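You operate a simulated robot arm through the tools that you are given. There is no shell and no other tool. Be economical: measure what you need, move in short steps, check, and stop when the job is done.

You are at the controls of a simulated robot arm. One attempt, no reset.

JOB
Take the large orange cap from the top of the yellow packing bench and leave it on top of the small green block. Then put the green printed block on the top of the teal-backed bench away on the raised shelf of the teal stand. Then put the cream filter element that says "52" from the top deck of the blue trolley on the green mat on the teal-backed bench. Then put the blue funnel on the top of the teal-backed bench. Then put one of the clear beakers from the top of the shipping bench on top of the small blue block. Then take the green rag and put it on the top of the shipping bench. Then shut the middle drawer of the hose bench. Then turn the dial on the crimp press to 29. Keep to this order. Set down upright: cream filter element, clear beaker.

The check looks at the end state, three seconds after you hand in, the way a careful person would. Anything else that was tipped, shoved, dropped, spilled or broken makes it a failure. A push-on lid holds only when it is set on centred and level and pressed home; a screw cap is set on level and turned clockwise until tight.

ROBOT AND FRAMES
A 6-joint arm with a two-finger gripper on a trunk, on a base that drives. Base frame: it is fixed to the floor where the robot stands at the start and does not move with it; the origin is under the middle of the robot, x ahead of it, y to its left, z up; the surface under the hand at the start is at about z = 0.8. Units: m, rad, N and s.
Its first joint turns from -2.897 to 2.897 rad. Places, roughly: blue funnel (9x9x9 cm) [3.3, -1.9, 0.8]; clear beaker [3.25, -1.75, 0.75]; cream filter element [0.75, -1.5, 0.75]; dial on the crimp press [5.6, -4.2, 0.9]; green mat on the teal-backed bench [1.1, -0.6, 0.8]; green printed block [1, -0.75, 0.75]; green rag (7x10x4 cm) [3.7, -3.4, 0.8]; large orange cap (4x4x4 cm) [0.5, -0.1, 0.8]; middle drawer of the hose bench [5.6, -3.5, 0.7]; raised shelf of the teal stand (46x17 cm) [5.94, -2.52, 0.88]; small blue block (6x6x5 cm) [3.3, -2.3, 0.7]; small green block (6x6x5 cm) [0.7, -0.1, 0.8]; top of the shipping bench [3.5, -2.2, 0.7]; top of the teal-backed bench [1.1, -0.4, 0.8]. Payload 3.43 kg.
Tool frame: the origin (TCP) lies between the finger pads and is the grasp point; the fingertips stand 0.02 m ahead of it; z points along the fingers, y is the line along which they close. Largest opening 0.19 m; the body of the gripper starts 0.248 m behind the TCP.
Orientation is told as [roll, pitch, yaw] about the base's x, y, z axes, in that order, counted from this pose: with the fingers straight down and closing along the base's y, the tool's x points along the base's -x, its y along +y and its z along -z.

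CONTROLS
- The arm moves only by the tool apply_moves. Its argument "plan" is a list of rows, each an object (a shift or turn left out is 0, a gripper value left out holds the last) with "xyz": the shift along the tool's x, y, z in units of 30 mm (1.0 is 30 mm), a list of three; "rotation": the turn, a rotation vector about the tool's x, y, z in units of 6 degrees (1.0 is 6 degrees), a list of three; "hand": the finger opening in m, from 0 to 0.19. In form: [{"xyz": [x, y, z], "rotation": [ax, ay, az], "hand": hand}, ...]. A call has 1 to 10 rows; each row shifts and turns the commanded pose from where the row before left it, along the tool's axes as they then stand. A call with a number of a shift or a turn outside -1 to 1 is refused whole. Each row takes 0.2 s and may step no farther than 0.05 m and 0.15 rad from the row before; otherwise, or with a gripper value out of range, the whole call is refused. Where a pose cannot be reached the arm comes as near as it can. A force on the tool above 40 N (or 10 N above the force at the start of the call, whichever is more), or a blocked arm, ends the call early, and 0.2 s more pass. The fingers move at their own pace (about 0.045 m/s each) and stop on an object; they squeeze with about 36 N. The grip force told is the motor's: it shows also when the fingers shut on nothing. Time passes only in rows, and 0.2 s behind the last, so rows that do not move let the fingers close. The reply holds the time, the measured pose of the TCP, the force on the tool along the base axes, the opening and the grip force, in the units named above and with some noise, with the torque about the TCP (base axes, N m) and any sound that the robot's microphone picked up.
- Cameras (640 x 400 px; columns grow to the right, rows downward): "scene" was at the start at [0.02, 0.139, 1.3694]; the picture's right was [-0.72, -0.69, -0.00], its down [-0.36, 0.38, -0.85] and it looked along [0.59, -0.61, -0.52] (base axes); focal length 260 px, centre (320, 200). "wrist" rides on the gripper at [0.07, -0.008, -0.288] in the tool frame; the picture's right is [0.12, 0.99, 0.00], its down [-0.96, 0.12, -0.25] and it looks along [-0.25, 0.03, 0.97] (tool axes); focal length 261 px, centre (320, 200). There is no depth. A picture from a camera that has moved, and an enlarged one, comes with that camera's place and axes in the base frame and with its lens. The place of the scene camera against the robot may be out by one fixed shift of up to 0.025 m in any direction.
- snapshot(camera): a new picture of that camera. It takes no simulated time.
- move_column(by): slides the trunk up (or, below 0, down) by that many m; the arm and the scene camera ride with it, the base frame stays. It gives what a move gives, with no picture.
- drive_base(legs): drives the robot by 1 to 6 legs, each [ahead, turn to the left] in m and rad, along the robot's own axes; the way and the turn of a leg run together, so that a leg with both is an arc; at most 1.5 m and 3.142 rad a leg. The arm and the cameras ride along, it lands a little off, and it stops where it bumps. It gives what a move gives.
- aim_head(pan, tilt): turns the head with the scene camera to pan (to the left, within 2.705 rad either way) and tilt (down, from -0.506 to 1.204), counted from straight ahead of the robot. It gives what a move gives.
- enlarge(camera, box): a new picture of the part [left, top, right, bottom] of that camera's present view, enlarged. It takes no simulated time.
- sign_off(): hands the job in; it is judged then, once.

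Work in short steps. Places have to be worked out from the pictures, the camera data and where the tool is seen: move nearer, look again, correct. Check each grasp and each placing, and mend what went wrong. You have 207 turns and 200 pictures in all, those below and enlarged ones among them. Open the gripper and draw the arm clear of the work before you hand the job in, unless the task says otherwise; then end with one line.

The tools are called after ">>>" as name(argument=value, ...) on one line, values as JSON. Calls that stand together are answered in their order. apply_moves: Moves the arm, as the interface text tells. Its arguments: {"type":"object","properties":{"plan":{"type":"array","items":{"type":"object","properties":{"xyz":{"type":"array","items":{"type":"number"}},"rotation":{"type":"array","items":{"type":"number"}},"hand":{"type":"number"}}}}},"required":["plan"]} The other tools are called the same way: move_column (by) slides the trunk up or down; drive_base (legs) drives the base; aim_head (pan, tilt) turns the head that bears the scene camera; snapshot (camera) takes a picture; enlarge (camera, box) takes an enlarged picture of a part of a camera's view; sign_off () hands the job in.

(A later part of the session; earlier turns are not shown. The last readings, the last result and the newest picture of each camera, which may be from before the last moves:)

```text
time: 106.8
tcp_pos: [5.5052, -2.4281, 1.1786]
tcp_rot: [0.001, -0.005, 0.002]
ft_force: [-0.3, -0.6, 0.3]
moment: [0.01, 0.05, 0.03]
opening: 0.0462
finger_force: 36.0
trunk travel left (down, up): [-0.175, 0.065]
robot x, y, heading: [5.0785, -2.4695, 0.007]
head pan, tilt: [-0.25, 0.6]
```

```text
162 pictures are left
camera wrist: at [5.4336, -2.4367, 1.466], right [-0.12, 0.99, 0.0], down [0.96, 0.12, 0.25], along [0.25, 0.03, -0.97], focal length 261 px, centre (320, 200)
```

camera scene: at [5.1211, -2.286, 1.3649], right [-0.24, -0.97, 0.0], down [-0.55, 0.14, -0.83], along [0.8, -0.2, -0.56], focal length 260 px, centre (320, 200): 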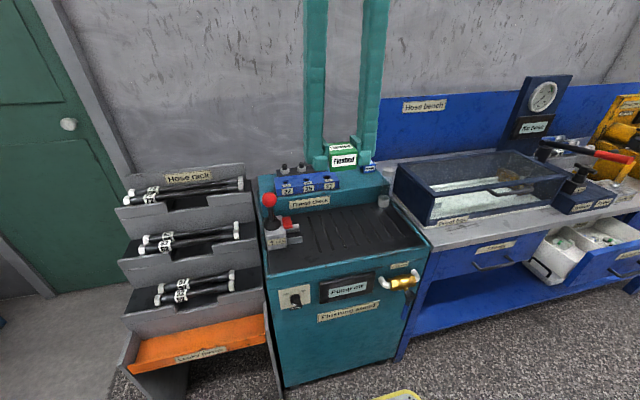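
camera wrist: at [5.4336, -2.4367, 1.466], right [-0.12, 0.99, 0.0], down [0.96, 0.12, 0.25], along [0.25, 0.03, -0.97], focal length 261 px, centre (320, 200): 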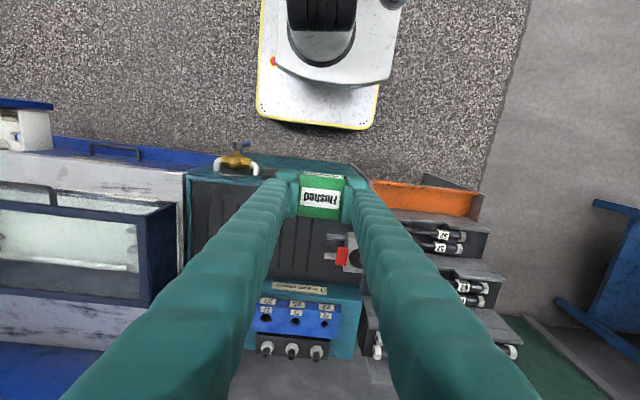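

>>> enlarge(camera="scene", box=[240, 130, 420, 250])

>>> enlarge(camera="wrist", box=[200, 250, 390, 380])

```text
3.33 times, centred on (330, 190) of scene
camera zoom: at [5.1211, -2.286, 1.3649], right [-0.24, -0.97, 0.0], down [-0.55, 0.14, -0.83], along [0.8, -0.2, -0.56], focal length 865 px, centre (287, 233)
```

zoom: 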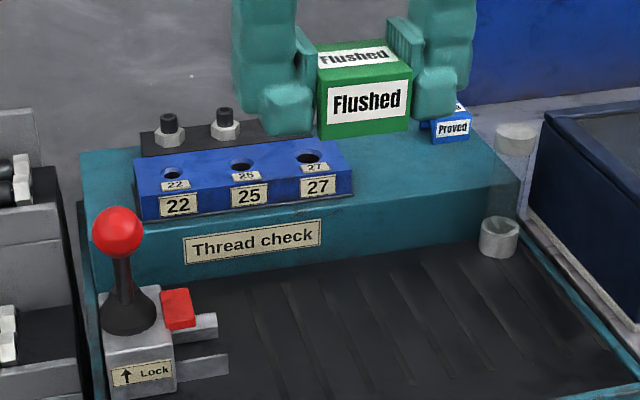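

```text
3.08 times, centred on (295, 315) of wrist
camera zoom: at [5.4336, -2.4367, 1.466], right [-0.12, 0.99, 0.0], down [0.96, 0.12, 0.25], along [0.25, 0.03, -0.97], focal length 802 px, centre (397, -154)
```

zoom: 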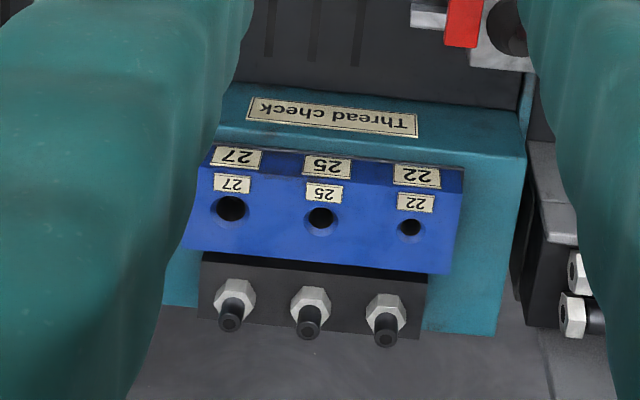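

The free shelf gap lies between the manifold (ends y≈-2.55) and a small blue "Proved" block (y≈-2.70). I move above and look down at it.

>>> apply_moves(plan=[{"xyz": [-1, -0.7, 0]}, {"xyz": [-1, -0.7, 0]}, {"xyz": [-1, -0.7, 0]}, {"xyz": [-1, -0.7, 0]}, {"xyz": [-1, -0.7, 0]}, {"xyz": [-1, -0.7, 0]}, {"xyz": [-1, -0.7, 0]}, {"xyz": [-1, -0.9, 0]}, {}])

>>> snapshot(camera="wrist")

>>> enlarge(camera="scene", box=[240, 130, 420, 250])

```text
time: 108.8
tcp_pos: [5.7449, -2.6013, 1.1787]
tcp_rot: [0.002, -0.005, 0.003]
ft_force: [-0.2, -0.4, -0.8]
moment: [-0.01, 0.07, -0.04]
opening: 0.0464
finger_force: 36.3
trunk travel left (down, up): [-0.175, 0.065]
robot x, y, heading: [5.0793, -2.4678, 0.004]
head pan, tilt: [-0.25, 0.6]
```

```text
159 pictures are left
camera wrist: at [5.6745, -2.6103, 1.466], right [-0.12, 0.99, 0.0], down [0.96, 0.12, 0.25], along [0.25, 0.03, -0.97], focal length 261 px, centre (320, 200)
```

wrist: 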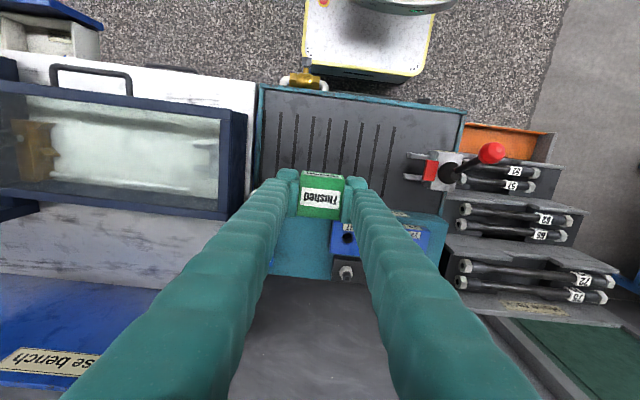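

```text
3.33 times, centred on (330, 190) of scene
camera zoom: at [5.1213, -2.2862, 1.3649], right [-0.25, -0.97, 0.0], down [-0.55, 0.14, -0.82], along [0.8, -0.2, -0.57], focal length 865 px, centre (287, 233)
```

zoom: 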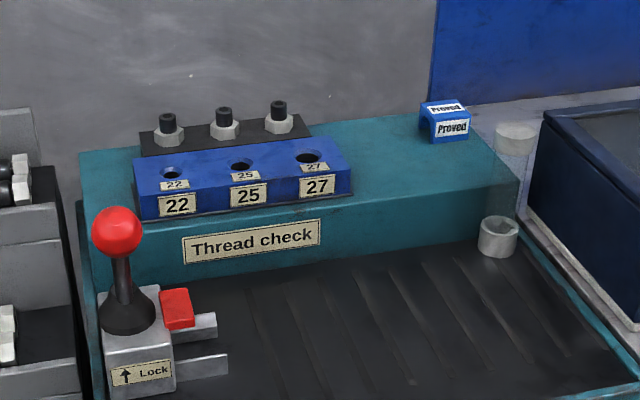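

I'll set it at about [5.895,-2.625], in front-left of "Proved" and right of the manifold. I move over and descend to 0.95.

>>> apply_moves(plan=[{"xyz": [-1, -0.2, 0]}, {"xyz": [-1, -0.2, 0]}, {"xyz": [-1, -0.2, 0.6]}, {"xyz": [-1, -0.2, 1]}, {"xyz": [-1, 0, 1]}, {"xyz": [0, 0, 1]}, {"xyz": [0, 0, 1]}, {"xyz": [0, 0, 1]}, {"xyz": [0, 0, 1]}, {"xyz": [0, 0, 1]}])

>>> snapshot(camera="wrist")

>>> enlarge(camera="scene", box=[240, 130, 420, 250])

```text
time: 111.0
tcp_pos: [5.8967, -2.6256, 0.9526]
tcp_rot: [0.003, -0.006, 0.002]
ft_force: [-0.3, -0.6, -0.6]
moment: [0.0, -0.07, -0.02]
opening: 0.0462
finger_force: 35.9
trunk travel left (down, up): [-0.175, 0.065]
robot x, y, heading: [5.079, -2.4693, -0.0]
head pan, tilt: [-0.25, 0.6]
```

```text
157 pictures are left
camera wrist: at [5.825, -2.6346, 1.2402], right [-0.12, 0.99, 0.0], down [0.96, 0.12, 0.25], along [0.25, 0.03, -0.97], focal length 261 px, centre (320, 200)
```

wrist: 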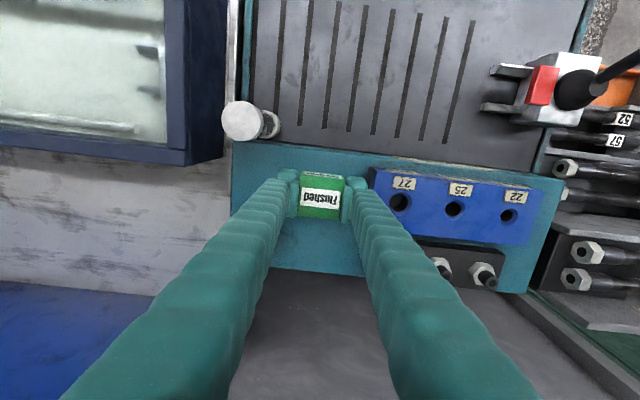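

```text
3.33 times, centred on (330, 190) of scene
camera zoom: at [5.121, -2.2861, 1.365], right [-0.24, -0.97, 0.0], down [-0.55, 0.14, -0.83], along [0.8, -0.2, -0.56], focal length 865 px, centre (287, 233)
```

zoom: 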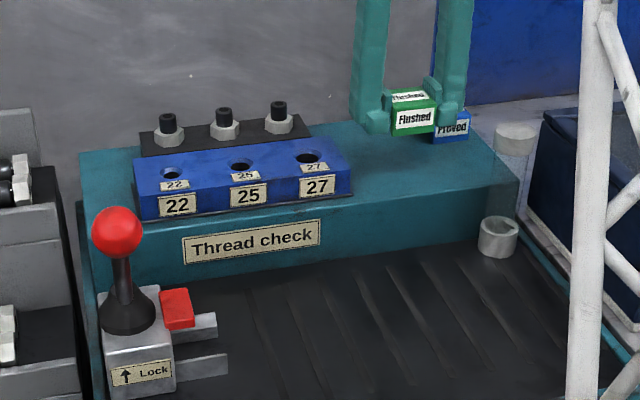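

Good clearance to the manifold. I nudge slightly (+x 6 mm, -y 5 mm) and lower toward contact near 0.90.

>>> apply_moves(plan=[{"xyz": [-0.2, -0.15, 0.7]}, {"xyz": [0, 0, 0.6]}, {"xyz": [0, 0, 0.2]}, {}])

>>> apply_moves(plan=[{"xyz": [0, 0, 0.1]}, {"xyz": [0, 0, 0.1]}, {}])

>>> enlarge(camera="scene", box=[300, 120, 420, 220])

```text
time: 112.0
tcp_pos: [5.9051, -2.6309, 0.9064]
tcp_rot: [0.002, -0.006, 0.001]
ft_force: [0.3, 0.3, 0.1]
moment: [0.01, -0.01, 0.0]
opening: 0.0463
finger_force: 36.6
trunk travel left (down, up): [-0.175, 0.065]
robot x, y, heading: [5.0776, -2.4707, -0.003]
head pan, tilt: [-0.25, 0.6]
```

```text
time: 112.8
tcp_pos: [5.9036, -2.6287, 0.9012]
tcp_rot: [0.003, -0.007, 0.001]
ft_force: [0.3, 1.0, -0.1]
moment: [0.01, -0.01, -0.02]
opening: 0.0463
finger_force: 35.9
trunk travel left (down, up): [-0.175, 0.065]
robot x, y, heading: [5.0826, -2.4723, -0.002]
head pan, tilt: [-0.25, 0.6]
```

```text
4.00 times, centred on (360, 170) of scene
camera zoom: at [5.1212, -2.2862, 1.3649], right [-0.24, -0.97, 0.0], down [-0.55, 0.14, -0.83], along [0.8, -0.2, -0.56], focal length 1038 px, centre (160, 320)
```

zoom: 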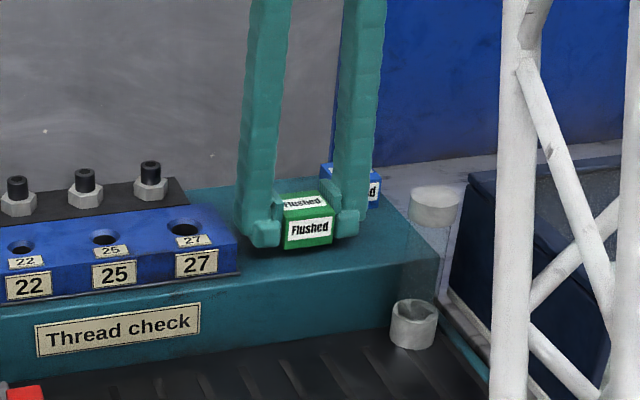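

Still a couple of mm above; continue.

>>> apply_moves(plan=[{"xyz": [0, 0, 0.1]}, {"xyz": [0, 0, 0.1]}, {}])

>>> apply_moves(plan=[{"xyz": [0, 0, 0.1]}, {}])

```text
time: 113.5
tcp_pos: [5.9033, -2.6294, 0.895]
tcp_rot: [0.001, -0.005, 0.001]
ft_force: [-0.4, 0.7, -1.6]
moment: [0.01, -0.01, -0.01]
opening: 0.0462
finger_force: 36.0
trunk travel left (down, up): [-0.175, 0.065]
robot x, y, heading: [5.0807, -2.468, 0.004]
head pan, tilt: [-0.25, 0.6]
```

```text
time: 114.2
tcp_pos: [5.9032, -2.6299, 0.893]
tcp_rot: [0.004, -0.005, 0.002]
ft_force: [0.2, -0.5, 0.0]
moment: [-0.03, 0.0, 0.01]
opening: 0.0459
finger_force: 36.3
trunk travel left (down, up): [-0.175, 0.065]
robot x, y, heading: [5.0773, -2.4679, 0.003]
head pan, tilt: [-0.25, 0.6]
```

>>> apply_moves(plan=[{"xyz": [0, 0, 0.1]}, {}])

>>> apply_moves(plan=[{"xyz": [0, 0, 0.1]}, {}])

>>> apply_moves(plan=[{"xyz": [0, 0, 0.1]}, {}])

>>> enlarge(camera="scene", box=[300, 120, 420, 220])

```text
time: 114.8
tcp_pos: [5.9041, -2.6301, 0.8907]
tcp_rot: [0.003, -0.005, 0.003]
ft_force: [1.0, -1.0, 6.9]
moment: [-0.11, 0.1, 0.07]
opening: 0.0461
finger_force: 35.7
trunk travel left (down, up): [-0.175, 0.065]
robot x, y, heading: [5.0774, -2.4678, 0.003]
head pan, tilt: [-0.25, 0.6]
```

```text
time: 115.4
tcp_pos: [5.9044, -2.6305, 0.8894]
tcp_rot: [0.0, -0.009, 0.002]
ft_force: [-5.6, 2.0, 19.9]
moment: [0.04, 0.46, -0.04]
opening: 0.046
finger_force: 36.4
trunk travel left (down, up): [-0.175, 0.065]
robot x, y, heading: [5.0799, -2.4688, 0.002]
head pan, tilt: [-0.25, 0.6]
stopped in row 2: the force on the tool passed its limit at 42 N (the readings are from after the stop); the commanded pose is now the measured one
```

```text
time: 115.8
tcp_pos: [5.9049, -2.6293, 0.8908]
tcp_rot: [-0.002, -0.014, 0.004]
ft_force: [-7.2, 2.1, 20.5]
moment: [0.13, 0.4, -0.01]
opening: 0.0462
finger_force: 36.4
trunk travel left (down, up): [-0.175, 0.065]
robot x, y, heading: [5.0736, -2.4638, 0.004]
head pan, tilt: [-0.25, 0.6]
stopped in row 2: the force on the tool passed its limit at 42 N (the readings are from after the stop); the commanded pose is now the measured one
```

```text
4.00 times, centred on (360, 170) of scene
camera zoom: at [5.1202, -2.286, 1.3648], right [-0.25, -0.97, 0.0], down [-0.55, 0.14, -0.83], along [0.8, -0.2, -0.56], focal length 1038 px, centre (160, 320)
```

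zoom: 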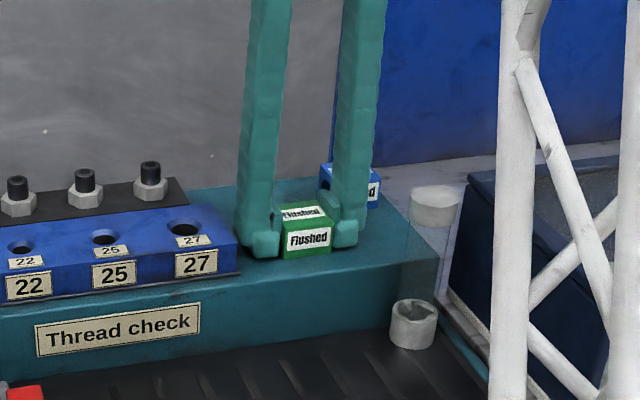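

Set down. I open modestly (to 0.066) and rise straight up.

>>> apply_moves(plan=[{"xyz": [0, 0, -0.05], "hand": 0.066}, {}, {}, {"xyz": [0, 0, -0.5]}, {"xyz": [0, 0, -1]}, {"xyz": [0, 0, -1]}, {"xyz": [0, 0, -1]}, {"xyz": [0, 0, -1]}, {"xyz": [0, 0, -1]}, {"xyz": [0, 0, -1]}])

>>> enlarge(camera="scene", box=[300, 120, 420, 220])

```text
time: 118.0
tcp_pos: [5.9038, -2.6303, 1.0848]
tcp_rot: [0.0, -0.011, 0.002]
ft_force: [0.1, -0.4, -0.8]
moment: [0.02, 0.06, 0.0]
opening: 0.0659
finger_force: 0.0
trunk travel left (down, up): [-0.175, 0.065]
robot x, y, heading: [5.0766, -2.4663, 0.008]
head pan, tilt: [-0.25, 0.6]
```

```text
4.00 times, centred on (360, 170) of scene
camera zoom: at [5.1212, -2.2862, 1.3649], right [-0.25, -0.97, 0.0], down [-0.55, 0.14, -0.82], along [0.8, -0.2, -0.57], focal length 1038 px, centre (160, 320)
```

zoom: 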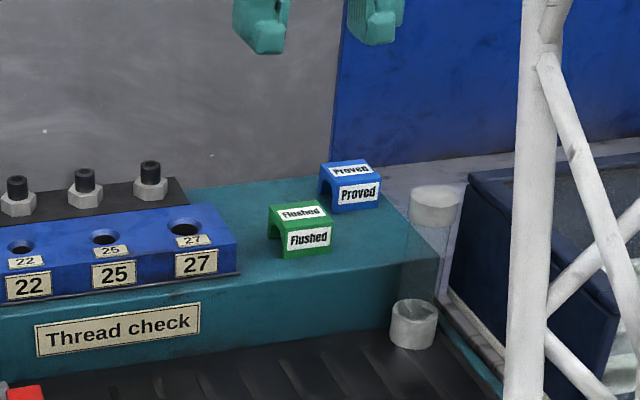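

The green block stands safely on the shelf. I retract the arm to carry pose.

>>> apply_moves(plan=[{"xyz": [0, 0, -1]}, {"xyz": [0, 0, -1]}, {"xyz": [0, 0, -1]}, {"xyz": [1, 0, 0]}, {"xyz": [1, 0.7, 0]}, {"xyz": [1, 0.7, 0]}, {"xyz": [1, 0.7, 0]}, {"xyz": [1, 0.7, 0]}, {"xyz": [1, 0.7, 0]}, {"xyz": [1, 0.7, 0]}])

>>> apply_moves(plan=[{"xyz": [1, 0.7, 0]}, {"xyz": [1, 0.4, 0]}, {"xyz": [1, 0.1, 0]}, {"xyz": [1, 0, 0]}, {"xyz": [1, 0, 0]}, {"xyz": [1, 0, 0]}, {"xyz": [1, 0, 0]}])

>>> aim_head(pan=-0.75, tilt=0.5)

>>> snapshot(camera="scene")

```text
time: 120.2
tcp_pos: [5.6896, -2.5038, 1.1705]
tcp_rot: [-0.001, -0.01, 0.001]
ft_force: [0.7, -0.5, 0.4]
moment: [0.08, 0.19, 0.03]
opening: 0.0661
finger_force: 0.0
trunk travel left (down, up): [-0.175, 0.065]
robot x, y, heading: [5.0795, -2.4706, 0.007]
head pan, tilt: [-0.25, 0.6]
```

```text
time: 121.8
tcp_pos: [5.4819, -2.4685, 1.1705]
tcp_rot: [0.0, -0.011, 0.002]
ft_force: [0.5, -0.3, -0.5]
moment: [0.0, 0.24, -0.01]
opening: 0.066
finger_force: 0.0
trunk travel left (down, up): [-0.175, 0.065]
robot x, y, heading: [5.0735, -2.4667, 0.001]
head pan, tilt: [-0.25, 0.6]
```

```text
time: 122.8
tcp_pos: [5.48, -2.469, 1.1713]
tcp_rot: [0.001, -0.011, 0.001]
ft_force: [0.3, -0.2, 0.2]
moment: [-0.03, -0.01, 0.03]
opening: 0.0658
finger_force: 0.1
trunk travel left (down, up): [-0.175, 0.065]
robot x, y, heading: [5.0764, -2.4674, 0.002]
head pan, tilt: [-0.75, 0.499]
```

```text
152 pictures are left
camera scene: at [5.1023, -2.326, 1.3739], right [-0.68, -0.74, 0.0], down [-0.35, 0.32, -0.88], along [0.65, -0.59, -0.48], focal length 260 px, centre (320, 200)
```

scene: 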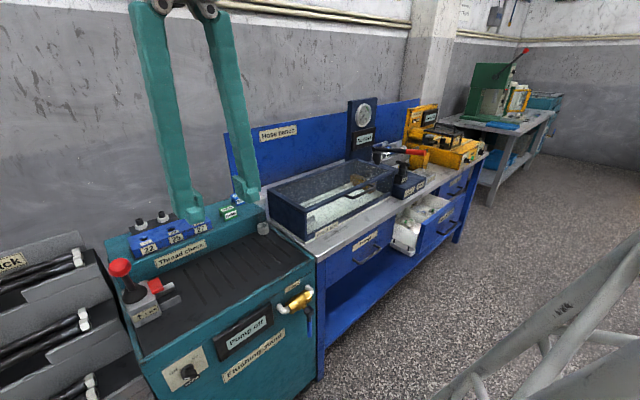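

Now drive back toward the trolley's handle side.

>>> drive_base(legs=[[0, 1.88], [0.8, 0], [0.79, 0], [0, 1.235], [0.95, 0], [0.95, 0]])

```text
time: 148.0
tcp_pos: [2.295, -0.8792, 1.1712]
tcp_rot: [0.0, -0.012, 3.108]
ft_force: [0.0, -0.4, -0.3]
moment: [0.0, -0.03, -0.01]
opening: 0.0662
finger_force: 0.0
trunk travel left (down, up): [-0.175, 0.065]
robot x, y, heading: [2.6982, -0.8947, 3.11]
head pan, tilt: [-0.75, 0.499]
```

>>> drive_base(legs=[[0, 1.05], [0.68, 0], [0, -1.02]])

>>> aim_head(pan=0.1, tilt=0.6)

>>> snapshot(camera="scene")

>>> enlarge(camera="scene", box=[200, 60, 420, 230])

```text
time: 157.2
tcp_pos: [1.9289, -1.4635, 1.1724]
tcp_rot: [0.0, -0.012, 3.121]
ft_force: [-0.4, 0.4, 0.7]
moment: [-0.03, -0.02, -0.01]
opening: 0.0658
finger_force: 0.0
trunk travel left (down, up): [-0.175, 0.065]
robot x, y, heading: [2.3356, -1.4744, 3.121]
head pan, tilt: [-0.75, 0.499]
```

```text
time: 158.4
tcp_pos: [1.9287, -1.4637, 1.1713]
tcp_rot: [-0.001, -0.012, 3.12]
ft_force: [-0.2, 0.2, -0.1]
moment: [0.01, 0.01, 0.02]
opening: 0.0658
finger_force: 0.0
trunk travel left (down, up): [-0.175, 0.065]
robot x, y, heading: [2.3302, -1.4771, 3.12]
head pan, tilt: [0.099, 0.6]
```

```text
151 pictures are left
camera scene: at [2.3181, -1.6746, 1.3649], right [-0.08, 1.0, 0.0], down [0.56, 0.04, -0.83], along [-0.82, -0.06, -0.56], focal length 260 px, centre (320, 200)
```

scene: 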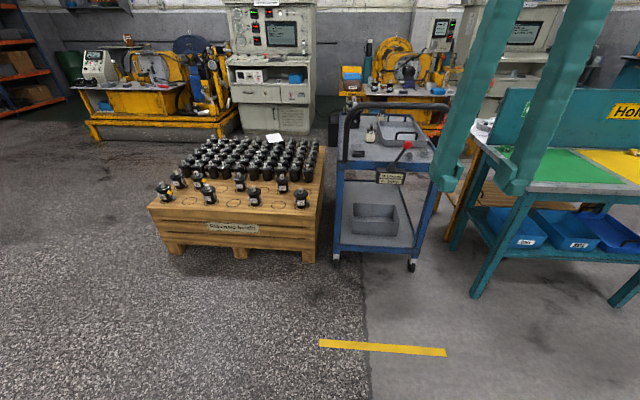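

```text
2.35 times, centred on (310, 145) of scene
camera zoom: at [2.3181, -1.6746, 1.3649], right [-0.08, 1.0, 0.0], down [0.56, 0.04, -0.83], along [-0.82, -0.06, -0.56], focal length 611 px, centre (344, 329)
```

zoom: 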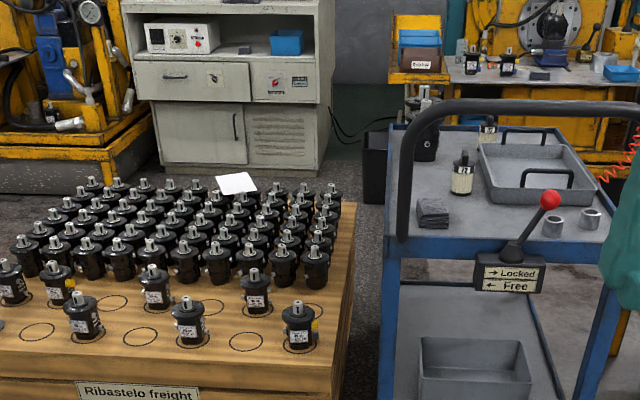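

>>> enlarge(camera="scene", box=[340, 95, 440, 165])

```text
5.71 times, centred on (390, 130) of scene
camera zoom: at [2.3181, -1.6746, 1.3649], right [-0.08, 1.0, 0.0], down [0.56, 0.04, -0.83], along [-0.82, -0.06, -0.56], focal length 1484 px, centre (-80, 600)
```

zoom: 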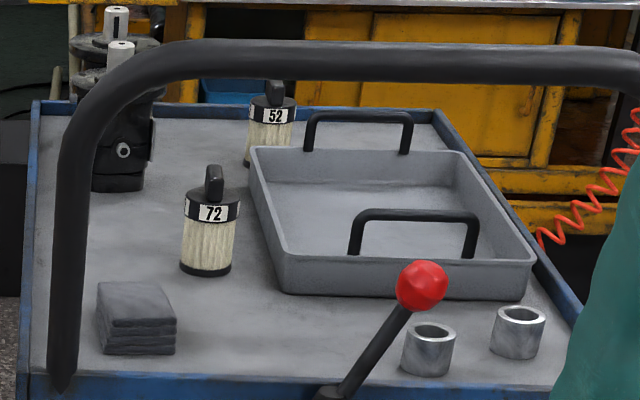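

The "52" element is the far one, at roughly [0.4,-1.46], out of reach from here. I'll go round the north end of the benches to the trolley's far side.

>>> drive_base(legs=[[0, -1.4], [1.1, 0], [1.1, 0], [0, 1.42], [0.9, 0], [0.9, 0]])

>>> aim_head(pan=0.75, tilt=0.5)

>>> snapshot(camera="scene")

```text
time: 185.3
tcp_pos: [-0.1821, 0.739, 1.1703]
tcp_rot: [-0.001, -0.013, 3.128]
ft_force: [-0.9, 0.3, -0.7]
moment: [0.01, -0.02, -0.01]
opening: 0.0658
finger_force: 0.1
trunk travel left (down, up): [-0.175, 0.065]
robot x, y, heading: [0.2206, 0.7342, 3.128]
head pan, tilt: [0.099, 0.6]
```

```text
time: 186.3
tcp_pos: [-0.1825, 0.7394, 1.1719]
tcp_rot: [-0.001, -0.013, 3.128]
ft_force: [-1.4, 0.6, -0.2]
moment: [-0.04, -0.01, 0.0]
opening: 0.0657
finger_force: 0.0
trunk travel left (down, up): [-0.175, 0.065]
robot x, y, heading: [0.2199, 0.7348, 3.129]
head pan, tilt: [0.75, 0.499]
```

```text
148 pictures are left
camera scene: at [0.228, 0.4779, 1.374], right [-0.67, 0.74, 0.0], down [0.35, 0.32, -0.88], along [-0.65, -0.59, -0.48], focal length 260 px, centre (320, 200)
```

scene: 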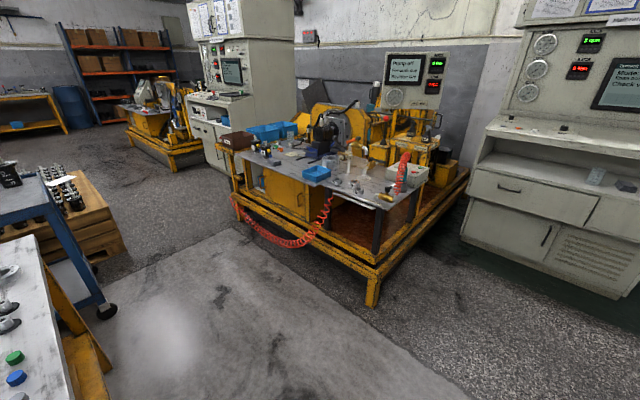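

A yellow platform edge is at x≈-0.83; I'll pass along x≈-0.2 heading south and reach sideways to the trolley.

>>> drive_base(legs=[[0, 0.83], [0.6, 0], [0, 0.755]])

>>> aim_head(pan=0.4, tilt=0.6)

>>> snapshot(camera="scene")

```text
time: 194.1
tcp_pos: [-0.1824, -0.1038, 1.171]
tcp_rot: [-0.001, -0.012, -1.557]
ft_force: [-0.6, 0.7, -0.6]
moment: [-0.01, 0.0, 0.0]
opening: 0.0659
finger_force: 0.2
trunk travel left (down, up): [-0.175, 0.065]
robot x, y, heading: [-0.1851, 0.2965, -1.558]
head pan, tilt: [0.75, 0.499]
```

```text
time: 194.9
tcp_pos: [-0.182, -0.1033, 1.1713]
tcp_rot: [0.0, -0.013, -1.557]
ft_force: [0.4, -0.8, -0.6]
moment: [0.02, -0.02, 0.02]
opening: 0.0657
finger_force: 0.0
trunk travel left (down, up): [-0.175, 0.065]
robot x, y, heading: [-0.189, 0.2973, -1.56]
head pan, tilt: [0.4, 0.6]
```

```text
147 pictures are left
camera scene: at [0.0649, 0.2852, 1.3649], right [-0.92, -0.4, 0.0], down [-0.23, 0.52, -0.83], along [0.33, -0.76, -0.56], focal length 260 px, centre (320, 200)
```

scene: 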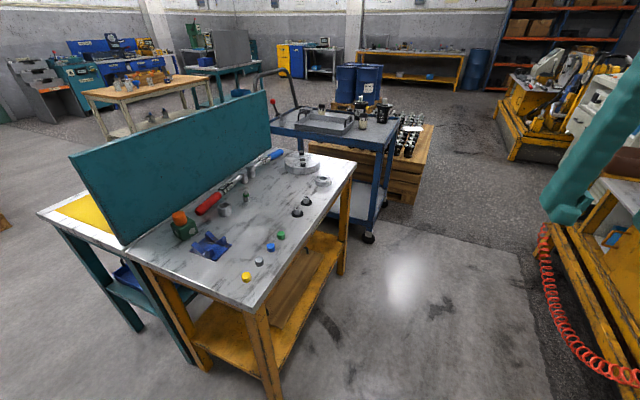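

Clear. Drive south 1.6 m.

>>> drive_base(legs=[[0.8, -0.01], [0.8, 0]])

>>> aim_head(pan=1.3, tilt=0.7)

>>> snapshot(camera="scene")

```text
time: 203.1
tcp_pos: [-0.1899, -1.7021, 1.1712]
tcp_rot: [0.0, -0.012, -1.576]
ft_force: [0.1, 0.3, -0.3]
moment: [0.03, 0.0, 0.03]
opening: 0.066
finger_force: 0.1
trunk travel left (down, up): [-0.175, 0.065]
robot x, y, heading: [-0.1879, -1.2964, -1.576]
head pan, tilt: [0.4, 0.6]
```

```text
time: 204.3
tcp_pos: [-0.1888, -1.702, 1.1721]
tcp_rot: [0.0, -0.011, -1.576]
ft_force: [0.2, -0.9, -0.1]
moment: [-0.02, 0.04, 0.0]
opening: 0.0659
finger_force: 0.0
trunk travel left (down, up): [-0.175, 0.065]
robot x, y, heading: [-0.1897, -1.295, -1.579]
head pan, tilt: [1.3, 0.7]
```

```text
146 pictures are left
camera scene: at [0.1118, -1.2595, 1.3563], right [-0.27, -0.96, 0.0], down [-0.62, 0.18, -0.76], along [0.74, -0.21, -0.64], focal length 260 px, centre (320, 200)
```

scene: 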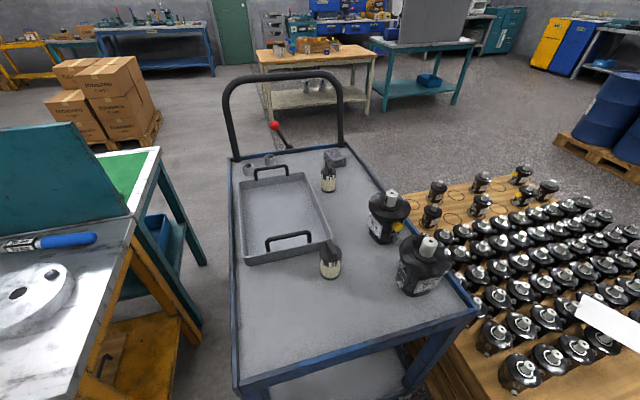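

>>> enlarge(camera="scene", box=[230, 140, 440, 300])

```text
2.50 times, centred on (335, 220) of scene
camera zoom: at [0.1118, -1.2595, 1.3563], right [-0.27, -0.96, 0.0], down [-0.62, 0.18, -0.76], along [0.74, -0.21, -0.64], focal length 649 px, centre (282, 150)
```

zoom: 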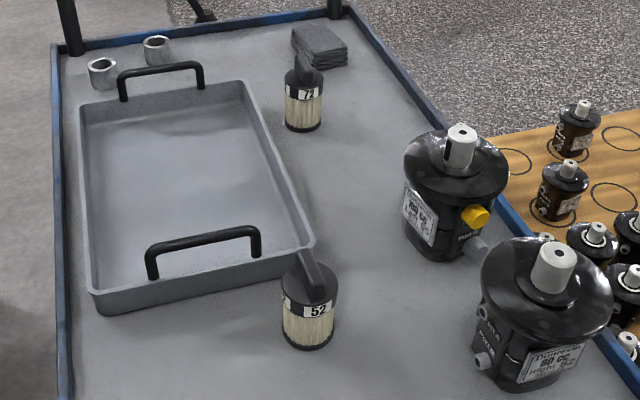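

"52" confirmed, near [0.48,-1.39]. I swing the arm 90° left over the trolley.

>>> apply_moves(plan=[{"xyz": [0, 0.99, 0], "rotation": [0, 0, -0.7]}, {"xyz": [0, 0.99, 0], "rotation": [0, 0, -0.7]}, {"xyz": [0, 0.99, 0], "rotation": [0, 0, -0.7]}, {"xyz": [0, 0.99, 0], "rotation": [0, 0, -0.7]}, {"xyz": [0, 0.99, 0], "rotation": [0, 0, -0.7]}, {"xyz": [0, 0.99, 0], "rotation": [0, 0, -0.7]}, {"xyz": [0, 0.99, 0], "rotation": [0, 0, -0.7]}, {"xyz": [0, 0.99, 0], "rotation": [0, 0, -0.7]}, {"xyz": [0, 0.99, 0], "rotation": [0, 0, -0.7]}, {"xyz": [0, 0.99, 0], "rotation": [0, 0, -0.7]}])

>>> apply_moves(plan=[{"xyz": [0, 0.99, 0], "rotation": [0, 0, -0.7]}, {"xyz": [0, 0.99, 0], "rotation": [0, 0, -0.7]}, {"xyz": [0, 0.99, 0], "rotation": [0, 0, -0.7]}, {"xyz": [0, 0.99, 0], "rotation": [0, 0, -0.7]}, {"xyz": [0, 0.99, 0], "rotation": [0, 0, -0.7]}, {"xyz": [0, 0.99, 0], "rotation": [0, 0, -0.7]}, {"xyz": [0, 0.99, 0], "rotation": [0, 0, -0.7]}, {"xyz": [0, 0.99, 0], "rotation": [0, 0, -0.7]}, {"xyz": [0, 0.5, 0], "rotation": [0, 0, -0.7]}, {"xyz": [0, 0, 0], "rotation": [0, 0, -0.7]}])

>>> snapshot(camera="wrist")

```text
time: 206.5
tcp_pos: [0.0862, -1.6106, 1.1701]
tcp_rot: [-0.009, -0.009, -0.843]
ft_force: [-0.1, -0.1, 0.7]
moment: [-0.02, -0.03, 0.02]
opening: 0.0658
finger_force: 0.1
trunk travel left (down, up): [-0.175, 0.065]
robot x, y, heading: [-0.1849, -1.3024, -1.574]
head pan, tilt: [1.3, 0.7]
```

```text
time: 208.7
tcp_pos: [0.2193, -1.3997, 1.1676]
tcp_rot: [-0.014, 0.0, -0.109]
ft_force: [0.5, 0.2, -0.6]
moment: [0.01, -0.04, 0.04]
opening: 0.0659
finger_force: 0.2
trunk travel left (down, up): [-0.175, 0.065]
robot x, y, heading: [-0.1856, -1.3009, -1.576]
head pan, tilt: [1.3, 0.7]
```

```text
144 pictures are left
camera wrist: at [0.1488, -1.3982, 1.4552], right [-0.01, 1.0, -0.01], down [0.97, 0.01, 0.25], along [0.25, -0.01, -0.97], focal length 261 px, centre (320, 200)
```

wrist: 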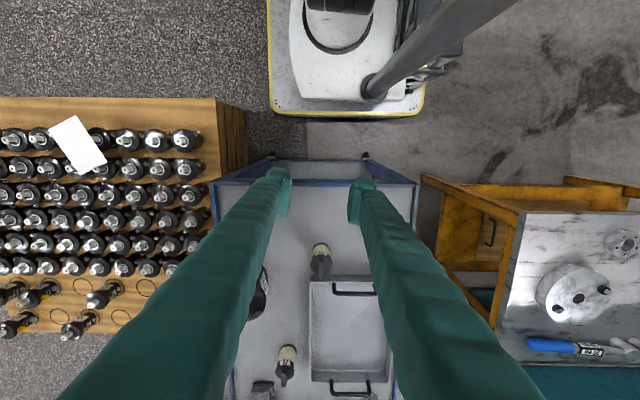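

Element is about [0.485,-1.402]. I fix yaw/roll, move in and lower for a look.

>>> apply_moves(plan=[{"rotation": [-0.13, 0, -1], "hand": 0.1}, {"xyz": [-1, 0, 0.5]}, {"xyz": [-1, 0, 1]}, {"xyz": [-1, 0, 1]}, {"xyz": [-1, 0, 1]}, {"xyz": [-1, 0, 0.5]}, {"xyz": [-1, 0, 0]}, {}])

>>> snapshot(camera="wrist")

>>> enlarge(camera="scene", box=[230, 140, 440, 300])

```text
time: 210.5
tcp_pos: [0.398, -1.403, 1.0477]
tcp_rot: [0.001, 0.002, -0.003]
ft_force: [0.3, 0.2, 0.3]
moment: [-0.04, 0.03, -0.01]
opening: 0.0998
finger_force: 0.0
trunk travel left (down, up): [-0.175, 0.065]
robot x, y, heading: [-0.1872, -1.2962, -1.576]
head pan, tilt: [1.3, 0.7]
```

```text
143 pictures are left
camera wrist: at [0.3288, -1.4105, 1.3352], right [-0.11, 0.99, 0.0], down [0.96, 0.11, 0.25], along [0.25, 0.03, -0.97], focal length 261 px, centre (320, 200)
```

wrist: 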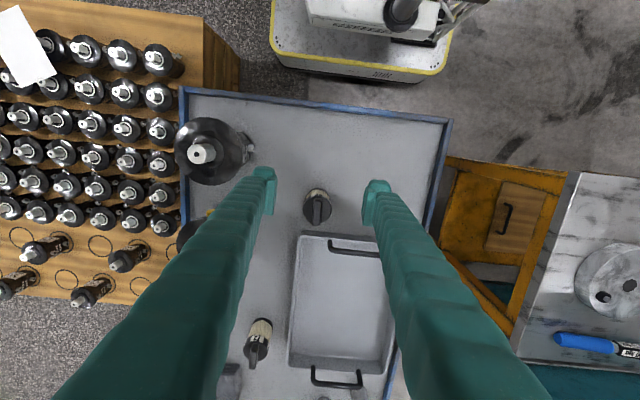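

```text
2.50 times, centred on (335, 220) of scene
camera zoom: at [0.1122, -1.2592, 1.3561], right [-0.27, -0.96, 0.0], down [-0.62, 0.17, -0.76], along [0.74, -0.21, -0.65], focal length 649 px, centre (282, 150)
```

zoom: 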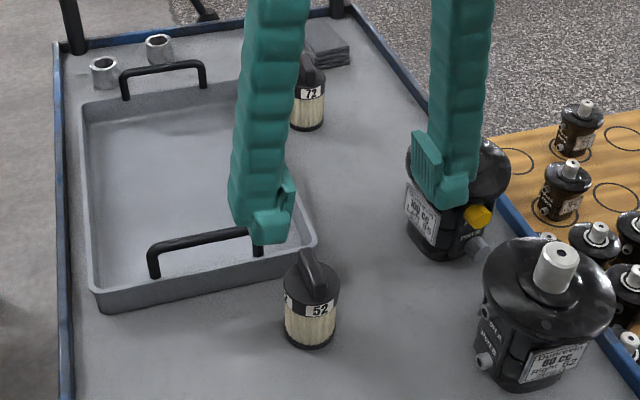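

I centre over the element ([0.468,-1.398]) and descend to z≈0.86.

>>> apply_moves(plan=[{"xyz": [-1, 0.1, 0]}, {"xyz": [-1, 0.07, 0.3]}, {"xyz": [-0.33, 0, 1]}, {"xyz": [0, 0, 1]}, {"xyz": [0, 0, 1]}, {"xyz": [0, 0, 1]}, {"xyz": [0, 0, 1]}, {"xyz": [0, 0, 1]}, {}])

>>> enlarge(camera="wrist", box=[230, 120, 410, 260])

>>> enlarge(camera="scene", box=[230, 180, 440, 320])

```text
time: 212.5
tcp_pos: [0.4691, -1.3971, 0.8579]
tcp_rot: [0.001, 0.0, -0.005]
ft_force: [0.4, 0.5, -0.4]
moment: [-0.02, -0.01, -0.04]
opening: 0.0996
finger_force: 0.1
trunk travel left (down, up): [-0.175, 0.065]
robot x, y, heading: [-0.1864, -1.3011, -1.576]
head pan, tilt: [1.3, 0.7]
```

```text
2.86 times, centred on (320, 190) of wrist
camera zoom: at [0.3988, -1.4053, 1.1463], right [-0.11, 0.99, 0.0], down [0.96, 0.11, 0.25], along [0.25, 0.03, -0.97], focal length 745 px, centre (320, 229)
```

zoom: 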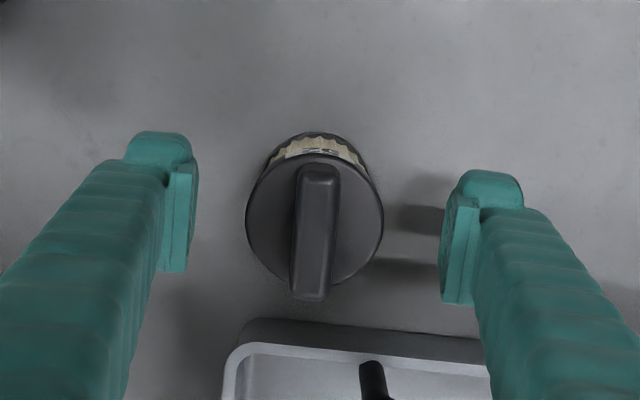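

```text
2.86 times, centred on (335, 250) of scene
camera zoom: at [0.1123, -1.2547, 1.3544], right [-0.22, -0.98, 0.0], down [-0.64, 0.15, -0.75], along [0.73, -0.17, -0.66], focal length 742 px, centre (277, 57)
```

zoom: 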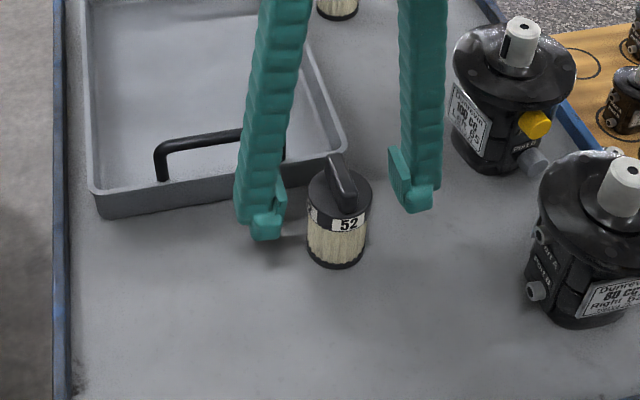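

Centred within ~6 mm. Lower to z≈0.80 and close.

>>> apply_moves(plan=[{"xyz": [-0.2, 0, 0.7]}, {"xyz": [0, 0, 0.7]}, {"xyz": [0, 0, 0.5]}, {"hand": 0.03}, {}, {}, {}, {}])

>>> enlarge(camera="scene", box=[230, 180, 440, 320])

>>> enlarge(camera="wrist", box=[230, 120, 410, 260])

```text
time: 214.3
tcp_pos: [0.475, -1.3975, 0.8011]
tcp_rot: [0.002, -0.001, -0.006]
ft_force: [1.3, -10.2, 23.8]
moment: [-0.41, 0.02, 0.02]
opening: 0.0538
finger_force: 35.6
trunk travel left (down, up): [-0.175, 0.065]
robot x, y, heading: [-0.1888, -1.3021, -1.579]
head pan, tilt: [1.3, 0.7]
```

```text
2.86 times, centred on (335, 250) of scene
camera zoom: at [0.112, -1.2564, 1.3558], right [-0.23, -0.97, 0.0], down [-0.63, 0.15, -0.76], along [0.74, -0.18, -0.65], focal length 742 px, centre (277, 57)
```

zoom: 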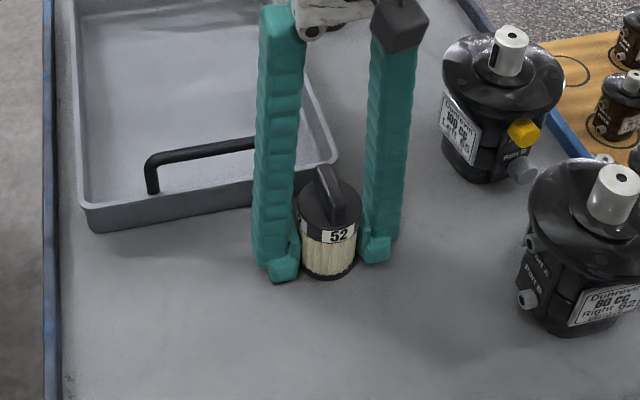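

```text
2.86 times, centred on (320, 190) of wrist
camera zoom: at [0.404, -1.4061, 1.0894], right [-0.11, 0.99, 0.0], down [0.96, 0.11, 0.25], along [0.25, 0.03, -0.97], focal length 745 px, centre (320, 229)
```

zoom: 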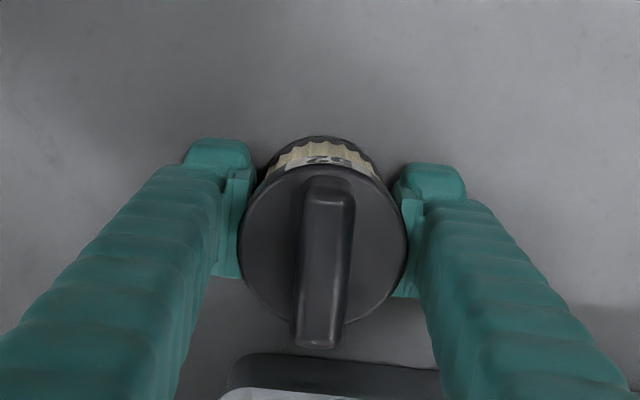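

Gripped at 0.054 with the tips at deck level. I lift it straight up.

>>> apply_moves(plan=[{"xyz": [0, 0, -0.5]}, {"xyz": [0, 0, -1]}, {"xyz": [0, 0, -1]}, {"xyz": [0, 0, -1]}, {"xyz": [0, 0, -1]}, {"xyz": [0, 0, -1]}, {"xyz": [0, 0, -1]}, {"xyz": [0, 0, -1]}, {"xyz": [0, 0, -1]}, {"xyz": [0, 0, -1]}])

>>> apply_moves(plan=[{"xyz": [1, 0.2, -1]}, {"xyz": [1, 0.4, -1]}, {"xyz": [1, 0.5, -1]}, {"xyz": [1, 0.5, 0]}, {"xyz": [1, 0.5, 0]}, {"xyz": [1, 0.5, 0]}, {"xyz": [1, 0.5, 0]}, {"xyz": [1, 0, 0]}, {}])

>>> snapshot(camera="wrist")

>>> enlarge(camera="scene", box=[180, 60, 480, 320])

```text
time: 216.5
tcp_pos: [0.4753, -1.398, 1.0884]
tcp_rot: [0.002, 0.0, -0.005]
ft_force: [0.6, 0.9, -1.5]
moment: [-0.01, 0.04, 0.01]
opening: 0.0539
finger_force: 35.6
trunk travel left (down, up): [-0.175, 0.065]
robot x, y, heading: [-0.1861, -1.2995, -1.577]
head pan, tilt: [1.3, 0.7]
```

```text
time: 218.5
tcp_pos: [0.2398, -1.3116, 1.1822]
tcp_rot: [0.004, -0.011, -0.028]
ft_force: [1.0, 0.0, -2.0]
moment: [0.02, 0.03, 0.0]
opening: 0.0537
finger_force: 35.8
trunk travel left (down, up): [-0.175, 0.065]
robot x, y, heading: [-0.1865, -1.3043, -1.575]
head pan, tilt: [1.3, 0.7]
```

```text
137 pictures are left
camera wrist: at [0.166, -1.3191, 1.4694], right [-0.09, 1.0, 0.0], down [0.96, 0.09, 0.26], along [0.26, 0.03, -0.97], focal length 261 px, centre (320, 200)
```

wrist: 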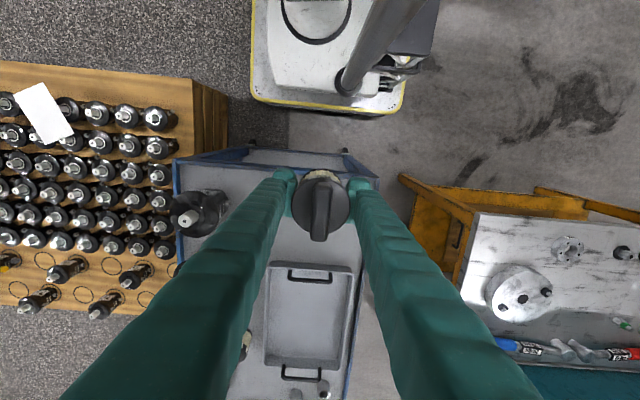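

```text
1.54 times, centred on (330, 190) of scene
camera zoom: at [0.1201, -1.2223, 1.4163], right [0.15, -0.99, 0.0], down [-0.04, -0.01, -1.0], along [0.99, 0.15, -0.04], focal length 399 px, centre (305, 215)
```

zoom: 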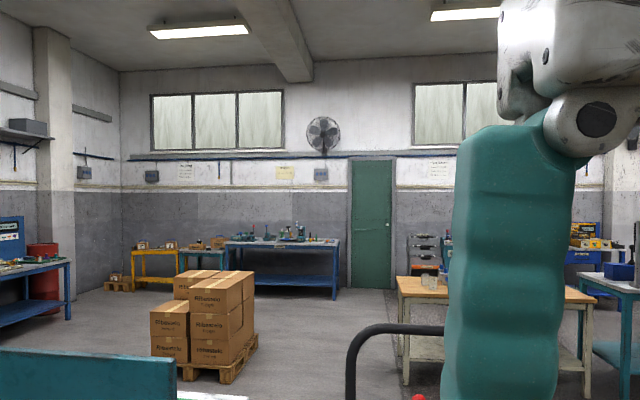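

Held well. I turn the head out of the way and swing the arm back to the front.

>>> aim_head(pan=0.9, tilt=0.5)

>>> apply_moves(plan=[{"xyz": [0, -0.99, 0], "rotation": [0, 0, 0.7]}, {"xyz": [0, -0.99, 0], "rotation": [0, 0, 0.7]}, {"xyz": [0, -0.99, 0], "rotation": [0, 0, 0.7]}, {"xyz": [0, -0.99, 0], "rotation": [0, 0, 0.7]}, {"xyz": [0, -0.99, 0], "rotation": [0, 0, 0.7]}, {"xyz": [0, -0.99, 0], "rotation": [0, 0, 0.7]}, {"xyz": [0, -0.99, 0], "rotation": [0, 0, 0.7]}, {"xyz": [0, -0.99, 0], "rotation": [0, 0, 0.7]}, {"xyz": [0, -0.99, 0], "rotation": [0, 0, 0.7]}, {"xyz": [0, -0.99, 0], "rotation": [0, 0, 0.7]}])

>>> apply_moves(plan=[{"xyz": [0, -0.99, 0], "rotation": [0, 0, 0.7]}, {"xyz": [0, -0.99, 0], "rotation": [0, 0, 0.7]}, {"xyz": [0, -0.99, 0], "rotation": [0, 0, 0.7]}, {"xyz": [0, -0.99, 0], "rotation": [0, 0, 0.7]}, {"xyz": [0, -0.99, 0], "rotation": [0, 0, 0.7]}, {"xyz": [0, -0.99, 0], "rotation": [0, 0, 0.7]}, {"xyz": [0, -0.99, 0], "rotation": [0, 0, 0.7]}, {"xyz": [0, -0.99, 0], "rotation": [0, 0, 0.7]}, {"xyz": [0, -0.99, 0], "rotation": [0, 0, 0.7]}, {"xyz": [0, -0.99, 0], "rotation": [0, 0, 0.7]}])

```text
time: 219.3
tcp_pos: [0.2382, -1.3128, 1.1789]
tcp_rot: [0.003, -0.003, -0.025]
ft_force: [-0.2, 0.6, -1.3]
moment: [-0.01, 0.0, 0.01]
opening: 0.0538
finger_force: 36.1
trunk travel left (down, up): [-0.175, 0.065]
robot x, y, heading: [-0.1872, -1.2991, -1.579]
head pan, tilt: [0.901, 0.499]
```

```text
time: 221.5
tcp_pos: [0.139, -1.5767, 1.1755]
tcp_rot: [0.003, -0.002, -0.74]
ft_force: [-0.4, -0.1, -1.0]
moment: [0.0, 0.01, -0.01]
opening: 0.0538
finger_force: 35.7
trunk travel left (down, up): [-0.175, 0.065]
robot x, y, heading: [-0.1863, -1.3005, -1.577]
head pan, tilt: [0.901, 0.499]
```

```text
time: 223.7
tcp_pos: [-0.1151, -1.7179, 1.1747]
tcp_rot: [0.0, 0.0, -1.473]
ft_force: [0.3, 0.5, -1.0]
moment: [0.01, -0.02, -0.01]
opening: 0.0537
finger_force: 35.8
trunk travel left (down, up): [-0.175, 0.065]
robot x, y, heading: [-0.1871, -1.3005, -1.572]
head pan, tilt: [0.901, 0.499]
```

Reverse north out of the aisle, then round the bench end.

>>> drive_base(legs=[[-0.8, 0], [-0.8, 0], [0, 2.43], [0.6, 0], [0, -0.86], [1.5, 0]])

```text
time: 250.4
tcp_pos: [2.1543, 0.8053, 1.1746]
tcp_rot: [0.001, 0.002, 0.09]
ft_force: [0.3, 0.4, -1.9]
moment: [0.01, 0.0, -0.02]
opening: 0.0539
finger_force: 36.1
trunk travel left (down, up): [-0.175, 0.065]
robot x, y, heading: [1.7348, 0.7327, -0.01]
head pan, tilt: [0.901, 0.499]
```

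>>> drive_base(legs=[[0, -1.52], [1.3, 0], [0, -1.61]])

>>> aim_head(pan=0.2, tilt=0.8)

>>> snapshot(camera="scene")

>>> snapshot(camera="wrist")

```text
time: 264.9
tcp_pos: [1.3578, -0.6086, 1.1749]
tcp_rot: [-0.001, 0.001, -3.048]
ft_force: [0.6, 0.1, -0.8]
moment: [-0.01, 0.01, 0.01]
opening: 0.054
finger_force: 35.5
trunk travel left (down, up): [-0.175, 0.065]
robot x, y, heading: [1.7749, -0.538, 3.125]
head pan, tilt: [0.901, 0.499]
```

```text
time: 266.0
tcp_pos: [1.3564, -0.6079, 1.1759]
tcp_rot: [-0.002, 0.001, -3.049]
ft_force: [0.0, 0.8, -0.9]
moment: [0.03, 0.01, -0.02]
opening: 0.0539
finger_force: 35.4
trunk travel left (down, up): [-0.175, 0.065]
robot x, y, heading: [1.7742, -0.5427, 3.131]
head pan, tilt: [0.201, 0.799]
```

```text
135 pictures are left
camera scene: at [1.7701, -0.7487, 1.3481], right [-0.19, 0.98, 0.0], down [0.7, 0.13, -0.7], along [-0.69, -0.13, -0.72], focal length 260 px, centre (320, 200)
```

scene: 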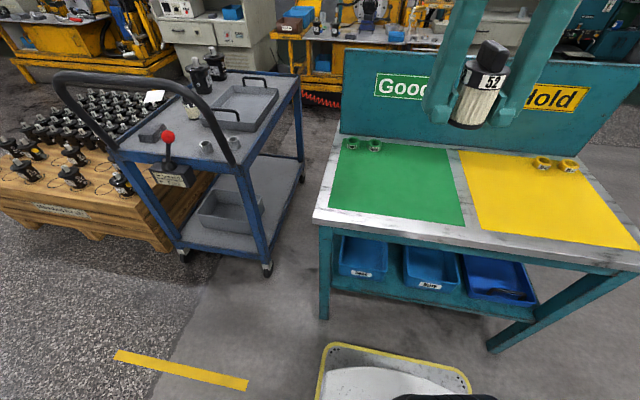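

```text
134 pictures are left
camera wrist: at [1.4258, -0.5932, 1.4632], right [0.21, -0.98, 0.0], down [-0.95, -0.2, 0.25], along [-0.24, -0.05, -0.97], focal length 261 px, centre (320, 200)
```

wrist: 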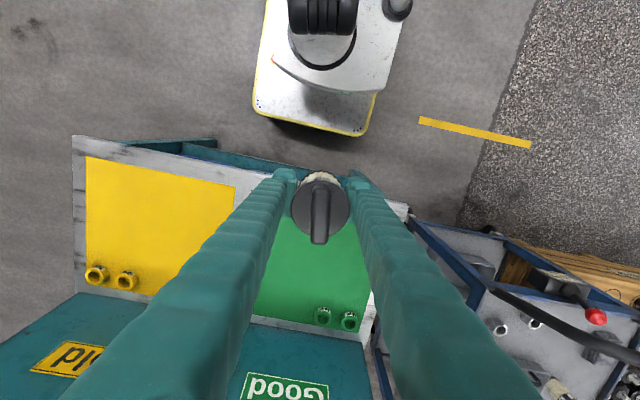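

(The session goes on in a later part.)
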